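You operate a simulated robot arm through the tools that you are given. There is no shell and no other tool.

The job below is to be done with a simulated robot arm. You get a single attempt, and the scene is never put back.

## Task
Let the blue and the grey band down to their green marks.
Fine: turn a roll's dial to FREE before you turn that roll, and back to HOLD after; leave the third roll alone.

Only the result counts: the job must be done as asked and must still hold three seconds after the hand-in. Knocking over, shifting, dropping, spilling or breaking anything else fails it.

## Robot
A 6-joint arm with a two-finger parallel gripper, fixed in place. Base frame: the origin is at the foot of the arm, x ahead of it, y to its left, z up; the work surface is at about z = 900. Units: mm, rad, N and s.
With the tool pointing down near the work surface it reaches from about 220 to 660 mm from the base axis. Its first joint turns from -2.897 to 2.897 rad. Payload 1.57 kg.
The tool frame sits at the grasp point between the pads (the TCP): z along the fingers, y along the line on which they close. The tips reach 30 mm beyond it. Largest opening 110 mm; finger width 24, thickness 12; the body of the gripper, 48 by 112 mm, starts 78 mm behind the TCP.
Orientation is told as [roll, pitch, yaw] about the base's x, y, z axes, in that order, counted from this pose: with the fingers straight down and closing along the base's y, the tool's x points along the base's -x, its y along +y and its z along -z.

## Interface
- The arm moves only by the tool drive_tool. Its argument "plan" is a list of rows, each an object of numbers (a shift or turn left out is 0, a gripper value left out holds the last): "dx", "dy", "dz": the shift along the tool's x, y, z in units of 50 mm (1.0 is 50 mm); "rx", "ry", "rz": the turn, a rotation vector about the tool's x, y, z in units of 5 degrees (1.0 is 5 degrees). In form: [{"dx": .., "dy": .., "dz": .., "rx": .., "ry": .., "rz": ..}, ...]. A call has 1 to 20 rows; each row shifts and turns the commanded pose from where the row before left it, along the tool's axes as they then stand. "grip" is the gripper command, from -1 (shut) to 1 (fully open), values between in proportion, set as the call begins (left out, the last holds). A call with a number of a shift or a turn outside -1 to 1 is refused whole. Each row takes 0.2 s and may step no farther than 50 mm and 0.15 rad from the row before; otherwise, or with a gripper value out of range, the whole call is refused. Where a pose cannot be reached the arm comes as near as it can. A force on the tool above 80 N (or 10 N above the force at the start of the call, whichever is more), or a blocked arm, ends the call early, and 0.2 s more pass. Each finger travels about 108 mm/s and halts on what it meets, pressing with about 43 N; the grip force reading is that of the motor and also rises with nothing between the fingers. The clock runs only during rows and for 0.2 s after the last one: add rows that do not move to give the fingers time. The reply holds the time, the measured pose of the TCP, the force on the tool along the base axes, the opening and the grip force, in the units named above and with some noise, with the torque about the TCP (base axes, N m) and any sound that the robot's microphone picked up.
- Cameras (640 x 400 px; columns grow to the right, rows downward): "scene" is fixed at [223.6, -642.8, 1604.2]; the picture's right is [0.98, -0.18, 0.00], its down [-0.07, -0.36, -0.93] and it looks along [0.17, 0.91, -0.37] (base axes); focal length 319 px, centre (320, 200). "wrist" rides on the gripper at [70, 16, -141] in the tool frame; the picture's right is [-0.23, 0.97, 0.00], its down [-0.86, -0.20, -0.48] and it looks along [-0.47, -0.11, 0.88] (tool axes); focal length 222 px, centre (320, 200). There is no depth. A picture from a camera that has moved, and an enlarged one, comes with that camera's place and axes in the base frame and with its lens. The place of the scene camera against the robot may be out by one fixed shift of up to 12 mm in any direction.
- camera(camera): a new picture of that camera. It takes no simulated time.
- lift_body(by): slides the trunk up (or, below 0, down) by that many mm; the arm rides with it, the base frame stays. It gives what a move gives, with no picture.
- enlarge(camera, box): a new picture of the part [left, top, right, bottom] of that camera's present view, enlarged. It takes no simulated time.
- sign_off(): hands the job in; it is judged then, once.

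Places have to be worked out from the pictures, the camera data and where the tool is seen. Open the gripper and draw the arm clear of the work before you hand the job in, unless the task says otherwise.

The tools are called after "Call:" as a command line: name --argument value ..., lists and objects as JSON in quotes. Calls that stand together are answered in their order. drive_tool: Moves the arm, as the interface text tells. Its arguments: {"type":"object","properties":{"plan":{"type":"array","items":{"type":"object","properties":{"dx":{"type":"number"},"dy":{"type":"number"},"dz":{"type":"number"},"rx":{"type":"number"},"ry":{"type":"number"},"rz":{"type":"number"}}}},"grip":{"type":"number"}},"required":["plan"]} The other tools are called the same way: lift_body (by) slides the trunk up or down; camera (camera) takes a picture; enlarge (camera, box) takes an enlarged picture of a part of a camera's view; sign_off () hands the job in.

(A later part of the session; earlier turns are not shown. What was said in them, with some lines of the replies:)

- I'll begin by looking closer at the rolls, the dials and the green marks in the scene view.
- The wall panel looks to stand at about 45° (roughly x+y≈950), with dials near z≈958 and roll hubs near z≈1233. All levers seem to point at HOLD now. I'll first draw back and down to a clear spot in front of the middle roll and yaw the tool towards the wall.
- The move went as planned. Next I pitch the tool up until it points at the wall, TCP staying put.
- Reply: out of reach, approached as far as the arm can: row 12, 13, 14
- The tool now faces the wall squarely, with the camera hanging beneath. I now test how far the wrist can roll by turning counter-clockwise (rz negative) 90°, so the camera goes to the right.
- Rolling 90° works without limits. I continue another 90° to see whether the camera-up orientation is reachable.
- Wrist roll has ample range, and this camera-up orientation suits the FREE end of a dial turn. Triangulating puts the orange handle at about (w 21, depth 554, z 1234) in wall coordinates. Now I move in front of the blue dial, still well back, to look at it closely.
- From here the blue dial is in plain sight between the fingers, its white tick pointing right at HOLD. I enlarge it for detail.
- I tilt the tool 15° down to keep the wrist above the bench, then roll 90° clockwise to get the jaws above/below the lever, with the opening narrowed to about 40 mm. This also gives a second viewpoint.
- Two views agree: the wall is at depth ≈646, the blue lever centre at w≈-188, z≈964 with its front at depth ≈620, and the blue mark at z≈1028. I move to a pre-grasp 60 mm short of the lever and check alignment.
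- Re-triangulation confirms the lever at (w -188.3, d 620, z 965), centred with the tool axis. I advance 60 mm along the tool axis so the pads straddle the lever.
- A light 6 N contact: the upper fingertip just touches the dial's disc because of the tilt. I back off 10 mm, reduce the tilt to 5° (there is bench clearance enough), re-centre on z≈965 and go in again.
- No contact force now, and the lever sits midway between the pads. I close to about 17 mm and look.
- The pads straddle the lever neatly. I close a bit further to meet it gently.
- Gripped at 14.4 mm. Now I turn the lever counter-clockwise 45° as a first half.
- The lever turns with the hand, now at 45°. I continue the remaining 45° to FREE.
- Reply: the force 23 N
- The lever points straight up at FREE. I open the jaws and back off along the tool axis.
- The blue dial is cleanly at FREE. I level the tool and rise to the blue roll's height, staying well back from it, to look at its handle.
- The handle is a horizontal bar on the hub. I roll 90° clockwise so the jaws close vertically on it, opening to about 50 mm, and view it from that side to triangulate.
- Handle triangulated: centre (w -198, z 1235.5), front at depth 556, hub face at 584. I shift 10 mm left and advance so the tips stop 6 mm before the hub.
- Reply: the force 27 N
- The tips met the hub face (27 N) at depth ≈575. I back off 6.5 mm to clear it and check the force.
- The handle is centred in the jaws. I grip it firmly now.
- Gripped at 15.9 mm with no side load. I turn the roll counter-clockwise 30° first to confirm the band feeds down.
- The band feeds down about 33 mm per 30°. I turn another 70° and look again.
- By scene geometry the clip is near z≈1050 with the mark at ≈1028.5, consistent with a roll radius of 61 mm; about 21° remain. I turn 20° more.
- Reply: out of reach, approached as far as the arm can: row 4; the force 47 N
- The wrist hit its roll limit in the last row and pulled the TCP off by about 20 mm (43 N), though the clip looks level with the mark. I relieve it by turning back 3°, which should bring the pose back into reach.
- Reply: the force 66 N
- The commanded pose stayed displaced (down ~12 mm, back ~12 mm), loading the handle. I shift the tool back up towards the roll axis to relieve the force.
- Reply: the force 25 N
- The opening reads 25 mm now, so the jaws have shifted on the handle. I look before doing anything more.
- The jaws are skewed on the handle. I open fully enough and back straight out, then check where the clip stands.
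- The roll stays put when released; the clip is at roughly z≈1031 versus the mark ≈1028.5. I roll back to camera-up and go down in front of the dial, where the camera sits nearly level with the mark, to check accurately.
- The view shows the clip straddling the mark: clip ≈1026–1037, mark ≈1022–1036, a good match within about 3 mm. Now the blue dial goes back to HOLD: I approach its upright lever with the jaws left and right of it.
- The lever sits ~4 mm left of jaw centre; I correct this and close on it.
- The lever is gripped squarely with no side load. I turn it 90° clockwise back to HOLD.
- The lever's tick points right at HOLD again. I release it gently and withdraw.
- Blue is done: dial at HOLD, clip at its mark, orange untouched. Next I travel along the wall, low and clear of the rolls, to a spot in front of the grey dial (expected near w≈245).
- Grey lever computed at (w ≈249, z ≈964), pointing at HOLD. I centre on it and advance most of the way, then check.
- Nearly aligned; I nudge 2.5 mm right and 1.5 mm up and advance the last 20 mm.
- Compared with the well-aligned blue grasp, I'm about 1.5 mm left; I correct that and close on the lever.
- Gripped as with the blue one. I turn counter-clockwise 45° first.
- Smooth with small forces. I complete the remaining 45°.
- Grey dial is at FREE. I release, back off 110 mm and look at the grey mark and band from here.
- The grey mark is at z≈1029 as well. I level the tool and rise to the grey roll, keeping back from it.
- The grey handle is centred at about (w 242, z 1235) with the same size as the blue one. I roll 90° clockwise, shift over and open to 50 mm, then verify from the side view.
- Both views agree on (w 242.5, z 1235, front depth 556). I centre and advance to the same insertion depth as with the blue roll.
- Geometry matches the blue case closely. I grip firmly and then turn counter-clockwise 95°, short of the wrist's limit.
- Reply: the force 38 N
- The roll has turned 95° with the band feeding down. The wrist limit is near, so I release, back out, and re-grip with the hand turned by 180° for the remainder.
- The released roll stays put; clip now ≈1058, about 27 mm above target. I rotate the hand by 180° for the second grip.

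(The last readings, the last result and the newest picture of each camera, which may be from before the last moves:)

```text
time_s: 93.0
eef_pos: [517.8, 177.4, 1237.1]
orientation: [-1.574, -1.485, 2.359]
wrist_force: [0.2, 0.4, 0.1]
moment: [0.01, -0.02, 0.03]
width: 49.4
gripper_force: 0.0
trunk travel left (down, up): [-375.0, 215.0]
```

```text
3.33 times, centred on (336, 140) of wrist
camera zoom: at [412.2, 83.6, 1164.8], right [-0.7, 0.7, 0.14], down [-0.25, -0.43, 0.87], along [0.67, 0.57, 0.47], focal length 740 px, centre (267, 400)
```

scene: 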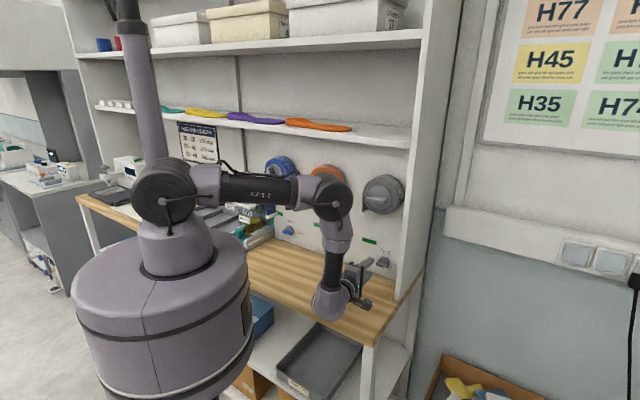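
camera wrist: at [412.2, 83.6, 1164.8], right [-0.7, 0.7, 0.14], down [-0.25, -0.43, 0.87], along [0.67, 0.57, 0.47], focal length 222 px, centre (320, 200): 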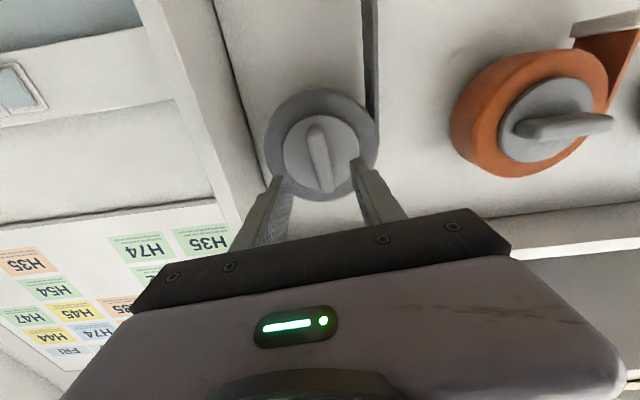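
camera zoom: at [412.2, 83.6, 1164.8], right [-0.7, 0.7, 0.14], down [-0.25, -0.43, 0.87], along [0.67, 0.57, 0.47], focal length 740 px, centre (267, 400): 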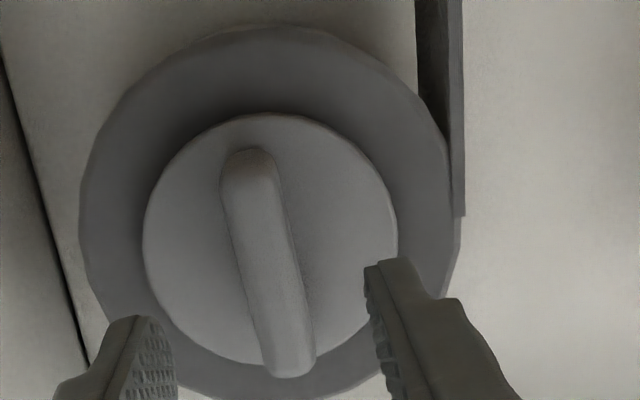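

Jaws line up with the handle. I correct by a couple of millimetres, advance, and grip.

Call:
drive_tool --plan '[{"dx": 0.045, "dy": -0.03}, {"dz": 0.5}, {"dz": 0.47}, {}]'

Call:
drive_tool --plan '[{}, {}, {}, {}]' --grip -0.9

Call:
enlarge --camera "wrist" --box '[240, 100, 432, 220]'

Call:
enlarge --camera "scene" --box '[340, 190, 400, 250]'

```text
time_s: 94.0
eef_pos: [552.4, 209.6, 1235.4]
orientation: [-1.579, -1.481, 2.363]
wrist_force: [-0.6, -0.4, 0.8]
moment: [0.02, -0.01, -0.01]
width: 49.4
gripper_force: 0.0
trunk travel left (down, up): [-375.0, 215.0]
```

```text
time_s: 95.0
eef_pos: [551.5, 212.3, 1235.1]
orientation: [-1.567, -1.484, 2.351]
wrist_force: [-8.3, 8.0, -6.4]
moment: [0.29, -0.28, 0.33]
width: 16.1
gripper_force: 31.0
trunk travel left (down, up): [-375.0, 215.0]
```

```text
3.33 times, centred on (336, 160) of wrist
camera zoom: at [445.1, 117.8, 1162.7], right [-0.7, 0.7, 0.14], down [-0.25, -0.43, 0.87], along [0.67, 0.57, 0.47], focal length 740 px, centre (267, 333)
```

zoom: 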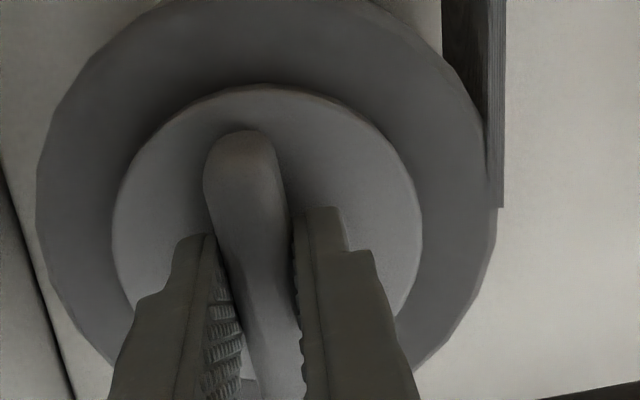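

```text
6.67 times, centred on (370, 220) of scene
camera zoom: at [223.6, -642.8, 1604.2], right [0.98, -0.18, 0.0], down [-0.07, -0.36, -0.93], along [0.17, 0.91, -0.37], focal length 2124 px, centre (-13, 67)
```

zoom: 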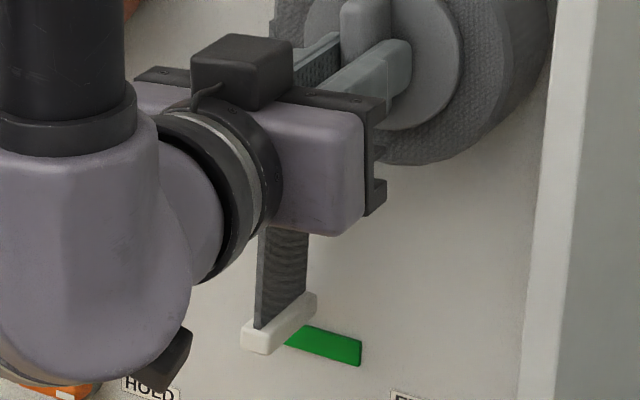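

Gripped. I turn the last ~23° counter-clockwise and check the clip against the mark.

Call:
drive_tool --plan '[{"rz": -1}, {"rz": -1}, {"rz": -1}, {"rz": -1}, {"rz": -0.6}, {}]'

Call:
enlarge --camera "scene" --box '[340, 190, 400, 250]'

```text
time_s: 96.4
eef_pos: [550.8, 211.3, 1235.6]
orientation: [-1.568, -1.081, 2.356]
wrist_force: [-19.0, 7.6, -15.1]
moment: [0.46, -0.55, 0.81]
width: 15.9
gripper_force: 31.2
trunk travel left (down, up): [-375.0, 215.0]
```

```text
6.67 times, centred on (370, 220) of scene
camera zoom: at [223.6, -642.8, 1604.2], right [0.98, -0.18, 0.0], down [-0.07, -0.36, -0.93], along [0.17, 0.91, -0.37], focal length 2124 px, centre (-13, 67)
```

zoom: 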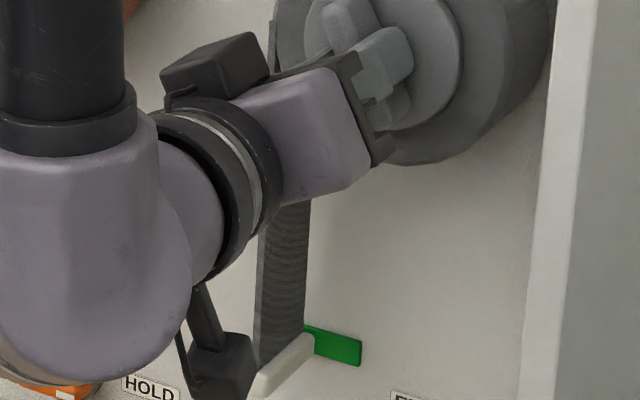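

Moved ≈24.5 mm, so the clip is ≈1032–1033. I add 2° more, then release, back out and inspect from a level viewpoint.

Call:
drive_tool --plan '[{"rz": -0.4}, {}, {}]'

Call:
drive_tool --plan '[{}, {}, {}, {"dz": -0.5}, {"dz": -0.5}]' --grip -0.1

Call:
enlarge --camera "scene" --box '[340, 190, 400, 250]'

```text
time_s: 97.2
eef_pos: [551.1, 211.3, 1233.5]
orientation: [-1.569, -1.046, 2.356]
wrist_force: [-21.7, 9.5, -19.9]
moment: [0.07, -0.1, 0.63]
width: 15.7
gripper_force: 31.8
trunk travel left (down, up): [-375.0, 215.0]
```

```text
time_s: 98.4
eef_pos: [518.4, 174.9, 1236.0]
orientation: [-1.57, -1.047, 2.357]
wrist_force: [-0.4, -0.7, -0.1]
moment: [0.0, -0.01, 0.0]
width: 49.3
gripper_force: 0.0
trunk travel left (down, up): [-375.0, 215.0]
```

```text
6.67 times, centred on (370, 220) of scene
camera zoom: at [223.6, -642.8, 1604.2], right [0.98, -0.18, 0.0], down [-0.07, -0.36, -0.93], along [0.17, 0.91, -0.37], focal length 2124 px, centre (-13, 67)
```

zoom: 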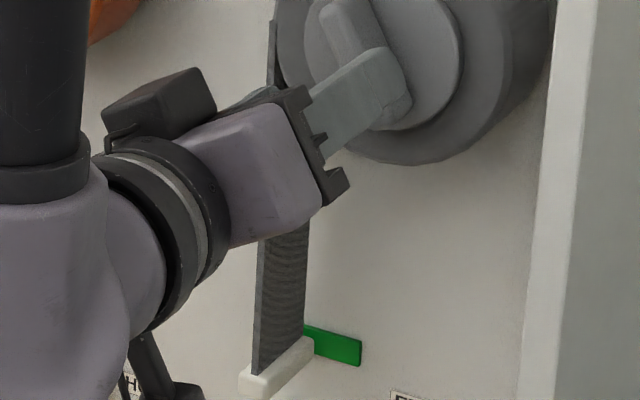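

Clip reads ≈1032 in the scene view. I roll the hand to camera-up and descend in front of the grey dial for a level check.

Call:
drive_tool --plan '[{"rz": -1}, {"rz": -1}, {"rz": -1}, {"rz": -1}, {"rz": -1}, {"rz": -1}, {"rz": -1}, {"rz": -1}, {"rz": -1}, {"rz": -1}, {"rz": -1}, {"rz": -1}, {"rz": -1}, {"rz": -1}, {"rz": -1}]'

Call:
drive_tool --plan '[{"rz": -1}, {"rz": -1}, {"rz": -1}, {"rz": -1}, {"rz": -1}, {"rz": -1}, {"rz": -1}, {"rz": -1}, {"rz": -1}, {"rz": -1}, {"rz": -1}, {"rz": -1}, {"rz": -1}, {"rz": -1}, {"rz": -1}]'

Call:
drive_tool --plan '[{"dz": -0.2}, {"dx": -0.86, "dy": 0.025}, {"dx": -0.86, "dy": 0.025}, {"dx": -0.86, "dy": 0.025}, {"dx": -0.86, "dy": 0.025}, {"dx": -0.86, "dy": 0.025}, {"dx": -0.86, "dy": 0.025}, {"ry": -1}]'

Call:
camera --camera "wrist"

Call:
enlarge --camera "wrist" --box '[180, 30, 372, 150]'

```text
time_s: 101.6
eef_pos: [518.5, 174.5, 1235.1]
orientation: [-1.571, 0.264, 2.355]
wrist_force: [-0.6, 0.1, -0.3]
moment: [0.0, -0.03, -0.01]
width: 49.6
gripper_force: 0.0
trunk travel left (down, up): [-375.0, 215.0]
```

```text
time_s: 104.8
eef_pos: [519.0, 174.8, 1234.8]
orientation: [1.896, 1.569, -0.462]
wrist_force: [-0.1, 0.1, -0.3]
moment: [0.01, 0.0, -0.02]
width: 49.3
gripper_force: 0.1
trunk travel left (down, up): [-375.0, 215.0]
```

```text
time_s: 106.6
eef_pos: [515.1, 160.9, 977.7]
orientation: [-0.004, 1.485, -2.36]
wrist_force: [0.1, -0.1, 0.1]
moment: [-0.03, -0.02, 0.0]
width: 49.5
gripper_force: 0.0
trunk travel left (down, up): [-375.0, 215.0]
```

```text
taken
camera wrist: at [432.7, 54.8, 1056.8], right [0.67, -0.7, -0.23], down [-0.53, -0.25, -0.81], along [0.51, 0.67, -0.54], focal length 222 px, centre (320, 200)
```

wrist: 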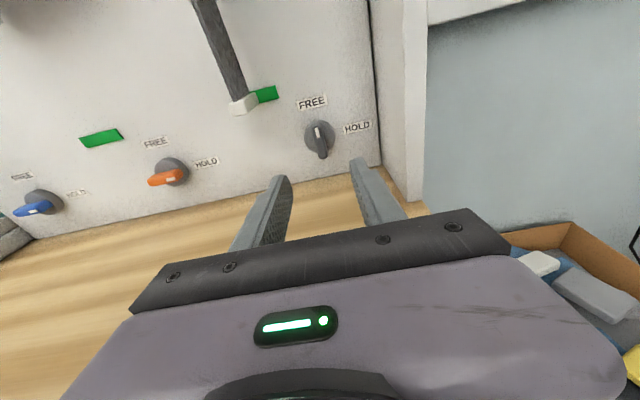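

```text
3.33 times, centred on (276, 90) of wrist
camera zoom: at [432.7, 54.8, 1056.8], right [0.67, -0.7, -0.23], down [-0.53, -0.25, -0.81], along [0.51, 0.67, -0.54], focal length 740 px, centre (467, 567)
```

zoom: 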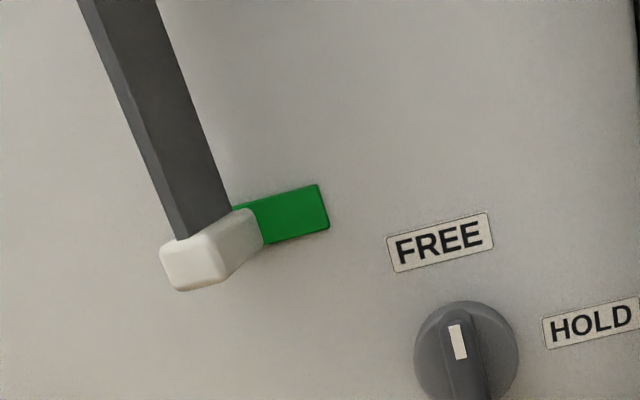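

Clip centre ≈1029 against mark centre ≈1028.6 – right at the mark. Now I go in on the grey dial's upright lever to turn it back to HOLD.

Call:
drive_tool --plan '[{"dz": 0.8}, {"dz": 0.7}, {"dz": 0.5}, {"dz": 0.25}, {"dz": 0.13}, {}]' --grip -0.27

Call:
enlarge --camera "wrist" --box '[240, 100, 432, 220]'

```text
time_s: 108.0
eef_pos: [600.6, 245.1, 968.1]
orientation: [-0.002, 1.483, -2.36]
wrist_force: [0.5, -1.0, 0.1]
moment: [0.03, 0.0, -0.01]
width: 39.9
gripper_force: 0.1
trunk travel left (down, up): [-375.0, 215.0]
```

```text
3.33 times, centred on (336, 160) of wrist
camera zoom: at [517.9, 138.2, 1047.9], right [0.67, -0.7, -0.23], down [-0.53, -0.25, -0.81], along [0.51, 0.67, -0.54], focal length 740 px, centre (267, 333)
```

zoom: 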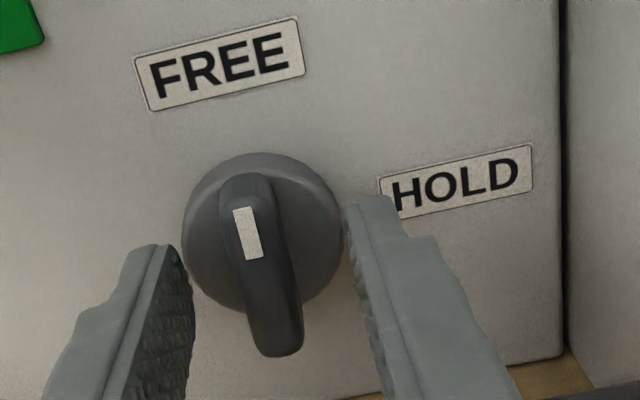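

Well placed; I nudge 1 mm left and close on the lever.

Call:
drive_tool --plan '[{"dy": -0.02}, {}]'

Call:
drive_tool --plan '[{}, {}, {}, {}]' --grip -0.8

Call:
drive_tool --plan '[{"rz": 1}, {"rz": 1}, {"rz": 1}, {"rz": 1}, {"rz": 1}, {"rz": 1}, {"rz": 1}, {"rz": 1}, {"rz": 1}, {"rz": 1}, {"rz": 1}, {"rz": 1}, {"rz": 1}, {"rz": 1}, {"rz": 1}, {"rz": 1}, {"rz": 1}, {"rz": 1}, {}]'

Call:
enlarge --camera "wrist" --box '[240, 100, 432, 220]'

```text
time_s: 108.6
eef_pos: [599.1, 247.4, 966.7]
orientation: [-0.001, 1.483, -2.357]
wrist_force: [0.8, 0.3, -1.0]
moment: [0.02, -0.01, -0.02]
width: 40.3
gripper_force: 0.0
trunk travel left (down, up): [-375.0, 215.0]
```

```text
time_s: 109.6
eef_pos: [599.5, 247.1, 968.2]
orientation: [-0.008, 1.484, -2.365]
wrist_force: [3.5, -3.4, 0.9]
moment: [-0.14, 0.09, -0.03]
width: 12.7
gripper_force: 30.3
trunk travel left (down, up): [-375.0, 215.0]
```

```text
time_s: 113.6
eef_pos: [599.0, 248.7, 966.7]
orientation: [-1.484, -0.003, 2.357]
wrist_force: [-1.2, -0.7, 2.4]
moment: [0.35, -0.46, 0.83]
width: 14.1
gripper_force: 30.5
trunk travel left (down, up): [-375.0, 215.0]
```

```text
3.33 times, centred on (336, 160) of wrist
camera zoom: at [549.0, 96.4, 961.6], right [-0.22, 0.1, -0.97], down [-0.93, 0.28, 0.24], along [0.3, 0.95, 0.03], focal length 740 px, centre (267, 333)
```

zoom: 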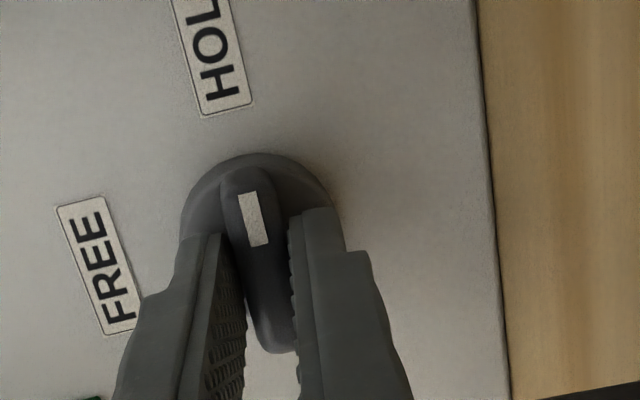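

The grey lever points to HOLD again. I release, back out, and check everything.

Call:
drive_tool --plan '[{}, {}, {}, {"dz": -0.5}, {"dz": -0.8}, {"dz": -0.8}]' --grip -0.27

Call:
enlarge --camera "wrist" --box '[220, 60, 412, 180]'

Call:
enlarge --camera "scene" --box '[330, 170, 420, 280]'

Call:
enlarge --camera "scene" --box '[250, 150, 340, 260]'

```text
time_s: 115.0
eef_pos: [525.5, 171.3, 976.9]
orientation: [-1.486, -0.002, 2.356]
wrist_force: [0.3, 0.5, -0.9]
moment: [-0.02, 0.04, 0.0]
width: 39.8
gripper_force: 0.1
trunk travel left (down, up): [-375.0, 215.0]
```

```text
3.33 times, centred on (316, 120) of wrist
camera zoom: at [474.7, 21.4, 970.8], right [-0.22, 0.1, -0.97], down [-0.93, 0.28, 0.24], along [0.3, 0.95, 0.03], focal length 740 px, centre (333, 467)
```

zoom: 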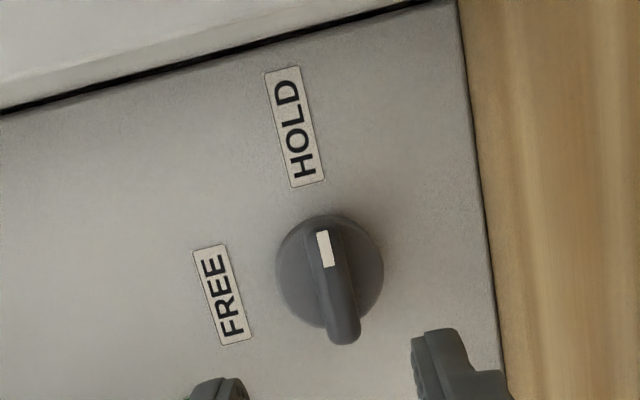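

```text
3.64 times, centred on (375, 225) of scene
camera zoom: at [223.6, -642.8, 1604.2], right [0.98, -0.18, 0.0], down [-0.07, -0.36, -0.93], along [0.17, 0.91, -0.37], focal length 1158 px, centre (120, 109)
```

zoom: 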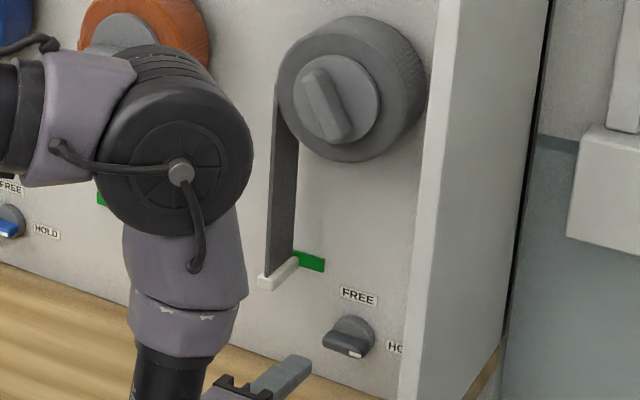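

```text
3.64 times, centred on (295, 205) of scene
camera zoom: at [223.6, -642.8, 1604.2], right [0.98, -0.18, 0.0], down [-0.07, -0.36, -0.93], along [0.17, 0.91, -0.37], focal length 1158 px, centre (411, 182)
```

zoom: 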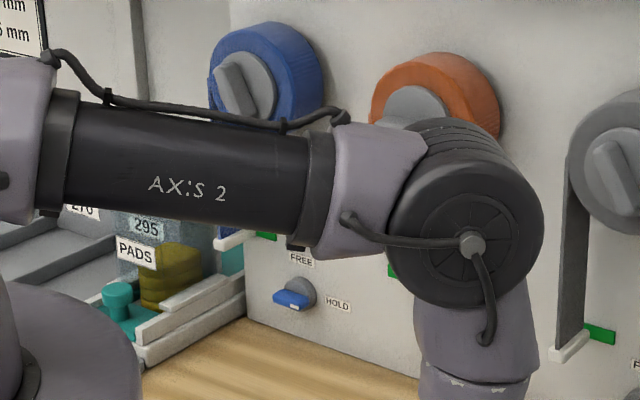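

Both dials at HOLD, both clips at their marks. I open the gripper and draw the arm back and up, clear of the work.

Call:
drive_tool --plan '[{"dz": -0.8}, {"dz": -0.8}, {"dy": -0.9}, {"dy": -0.9}, {"dy": -0.9}]' --grip 0.3

Call:
camera --camera "scene"

Call:
camera --camera "wrist"

```text
time_s: 116.2
eef_pos: [475.1, 125.9, 1118.5]
orientation: [-1.485, -0.002, 2.356]
wrist_force: [-0.2, -0.7, 0.4]
moment: [0.01, -0.01, -0.04]
width: 71.5
gripper_force: 0.1
trunk travel left (down, up): [-375.0, 215.0]
```

```text
taken
```

scene: 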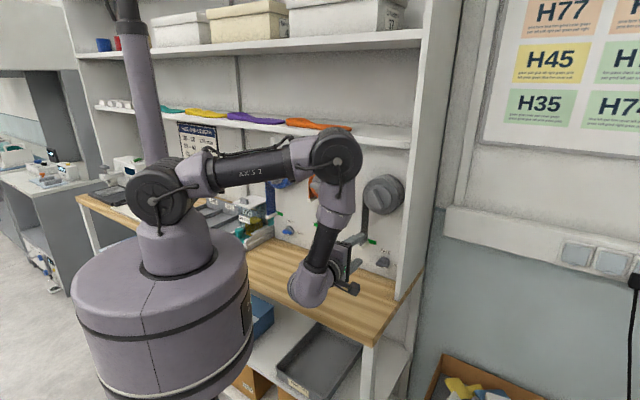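

```text
taken
camera wrist: at [424.7, -24.9, 1112.1], right [-0.22, 0.1, -0.97], down [-0.93, 0.28, 0.24], along [0.3, 0.95, 0.03], focal length 222 px, centre (320, 200)
```

wrist: 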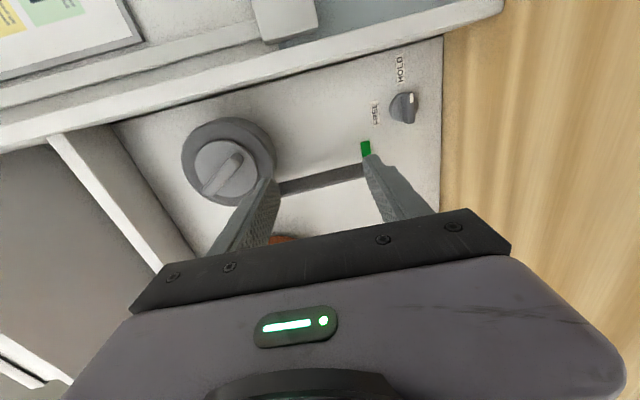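

The hand is well clear already; I swing it further to the right to unveil the panel for a final check.

Call:
drive_tool --plan '[{"dx": 0.9}, {"dx": 0.9}, {"dx": 0.9}, {"dx": 0.9}]'

Call:
camera --camera "scene"

Call:
enlarge --camera "scene" --box '[250, 150, 410, 280]'

```text
time_s: 117.2
eef_pos: [602.1, -1.2, 1116.3]
orientation: [-1.483, -0.001, 2.357]
wrist_force: [-0.2, 0.6, -0.5]
moment: [0.0, 0.01, -0.01]
width: 71.3
gripper_force: 0.2
trunk travel left (down, up): [-375.0, 215.0]
```

```text
taken
```

scene: 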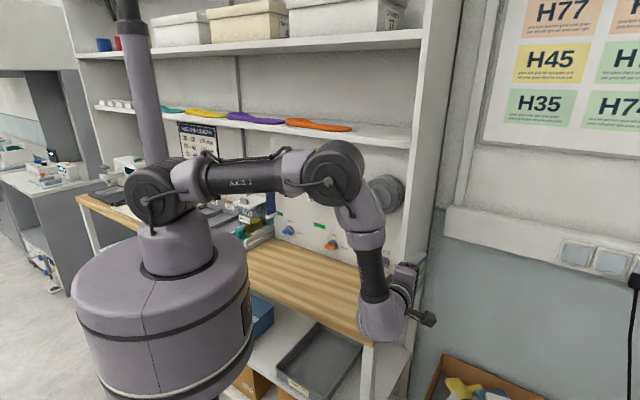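

```text
3.08 times, centred on (330, 215) of scene
camera zoom: at [223.6, -642.8, 1604.2], right [0.98, -0.18, 0.0], down [-0.07, -0.36, -0.93], along [0.17, 0.91, -0.37], focal length 980 px, centre (289, 154)
```

zoom: 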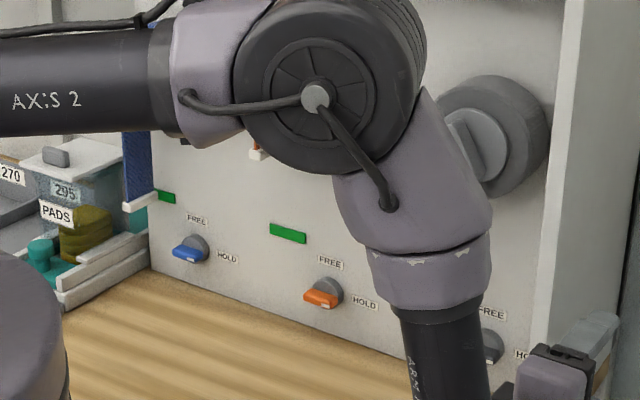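

The blue clip is still at its mark and the blue and orange dials are at HOLD. The orange band's clip hangs at its old height. The grey dial was seen at HOLD and its clip at the mark just before, and the arm is open and clear. I hand in the job.

Call:
sign_off

```text
The job is handed in.
```

I let the blue and the grey band down to their green marks and handed the job in. For each one I turned the dial to FREE, turned the roll, then set the dial back to HOLD. I left the orange roll and its dial alone.

| Band | Clip centre (z, mm) | Mark centre (z, mm) | Dial |
|---|---|---|---|
| Blue | about 1032 | about 1029 | HOLD |
| Grey | about 1029 | about 1029 | HOLD |

- **Accuracy:** These heights come from the wrist camera and are good to about 2 mm. The blue clip sits about 3 mm above the centre of its mark. The mark is about 14 mm tall, so the clip's centre is still within it.
- **Blue roll:** The wrist reached its turning limit near the end, and the hand pulled sideways on the handle with up to about 60 N. The fingers slipped on the handle before I let go. Afterwards the clip was still at its mark and nothing else looked moved.
- **Last check:** At hand-in the gripper was open and the arm clear of the work. In the final picture the arm hid the grey clip and most of its dial. I last saw both in place just before backing the arm away.
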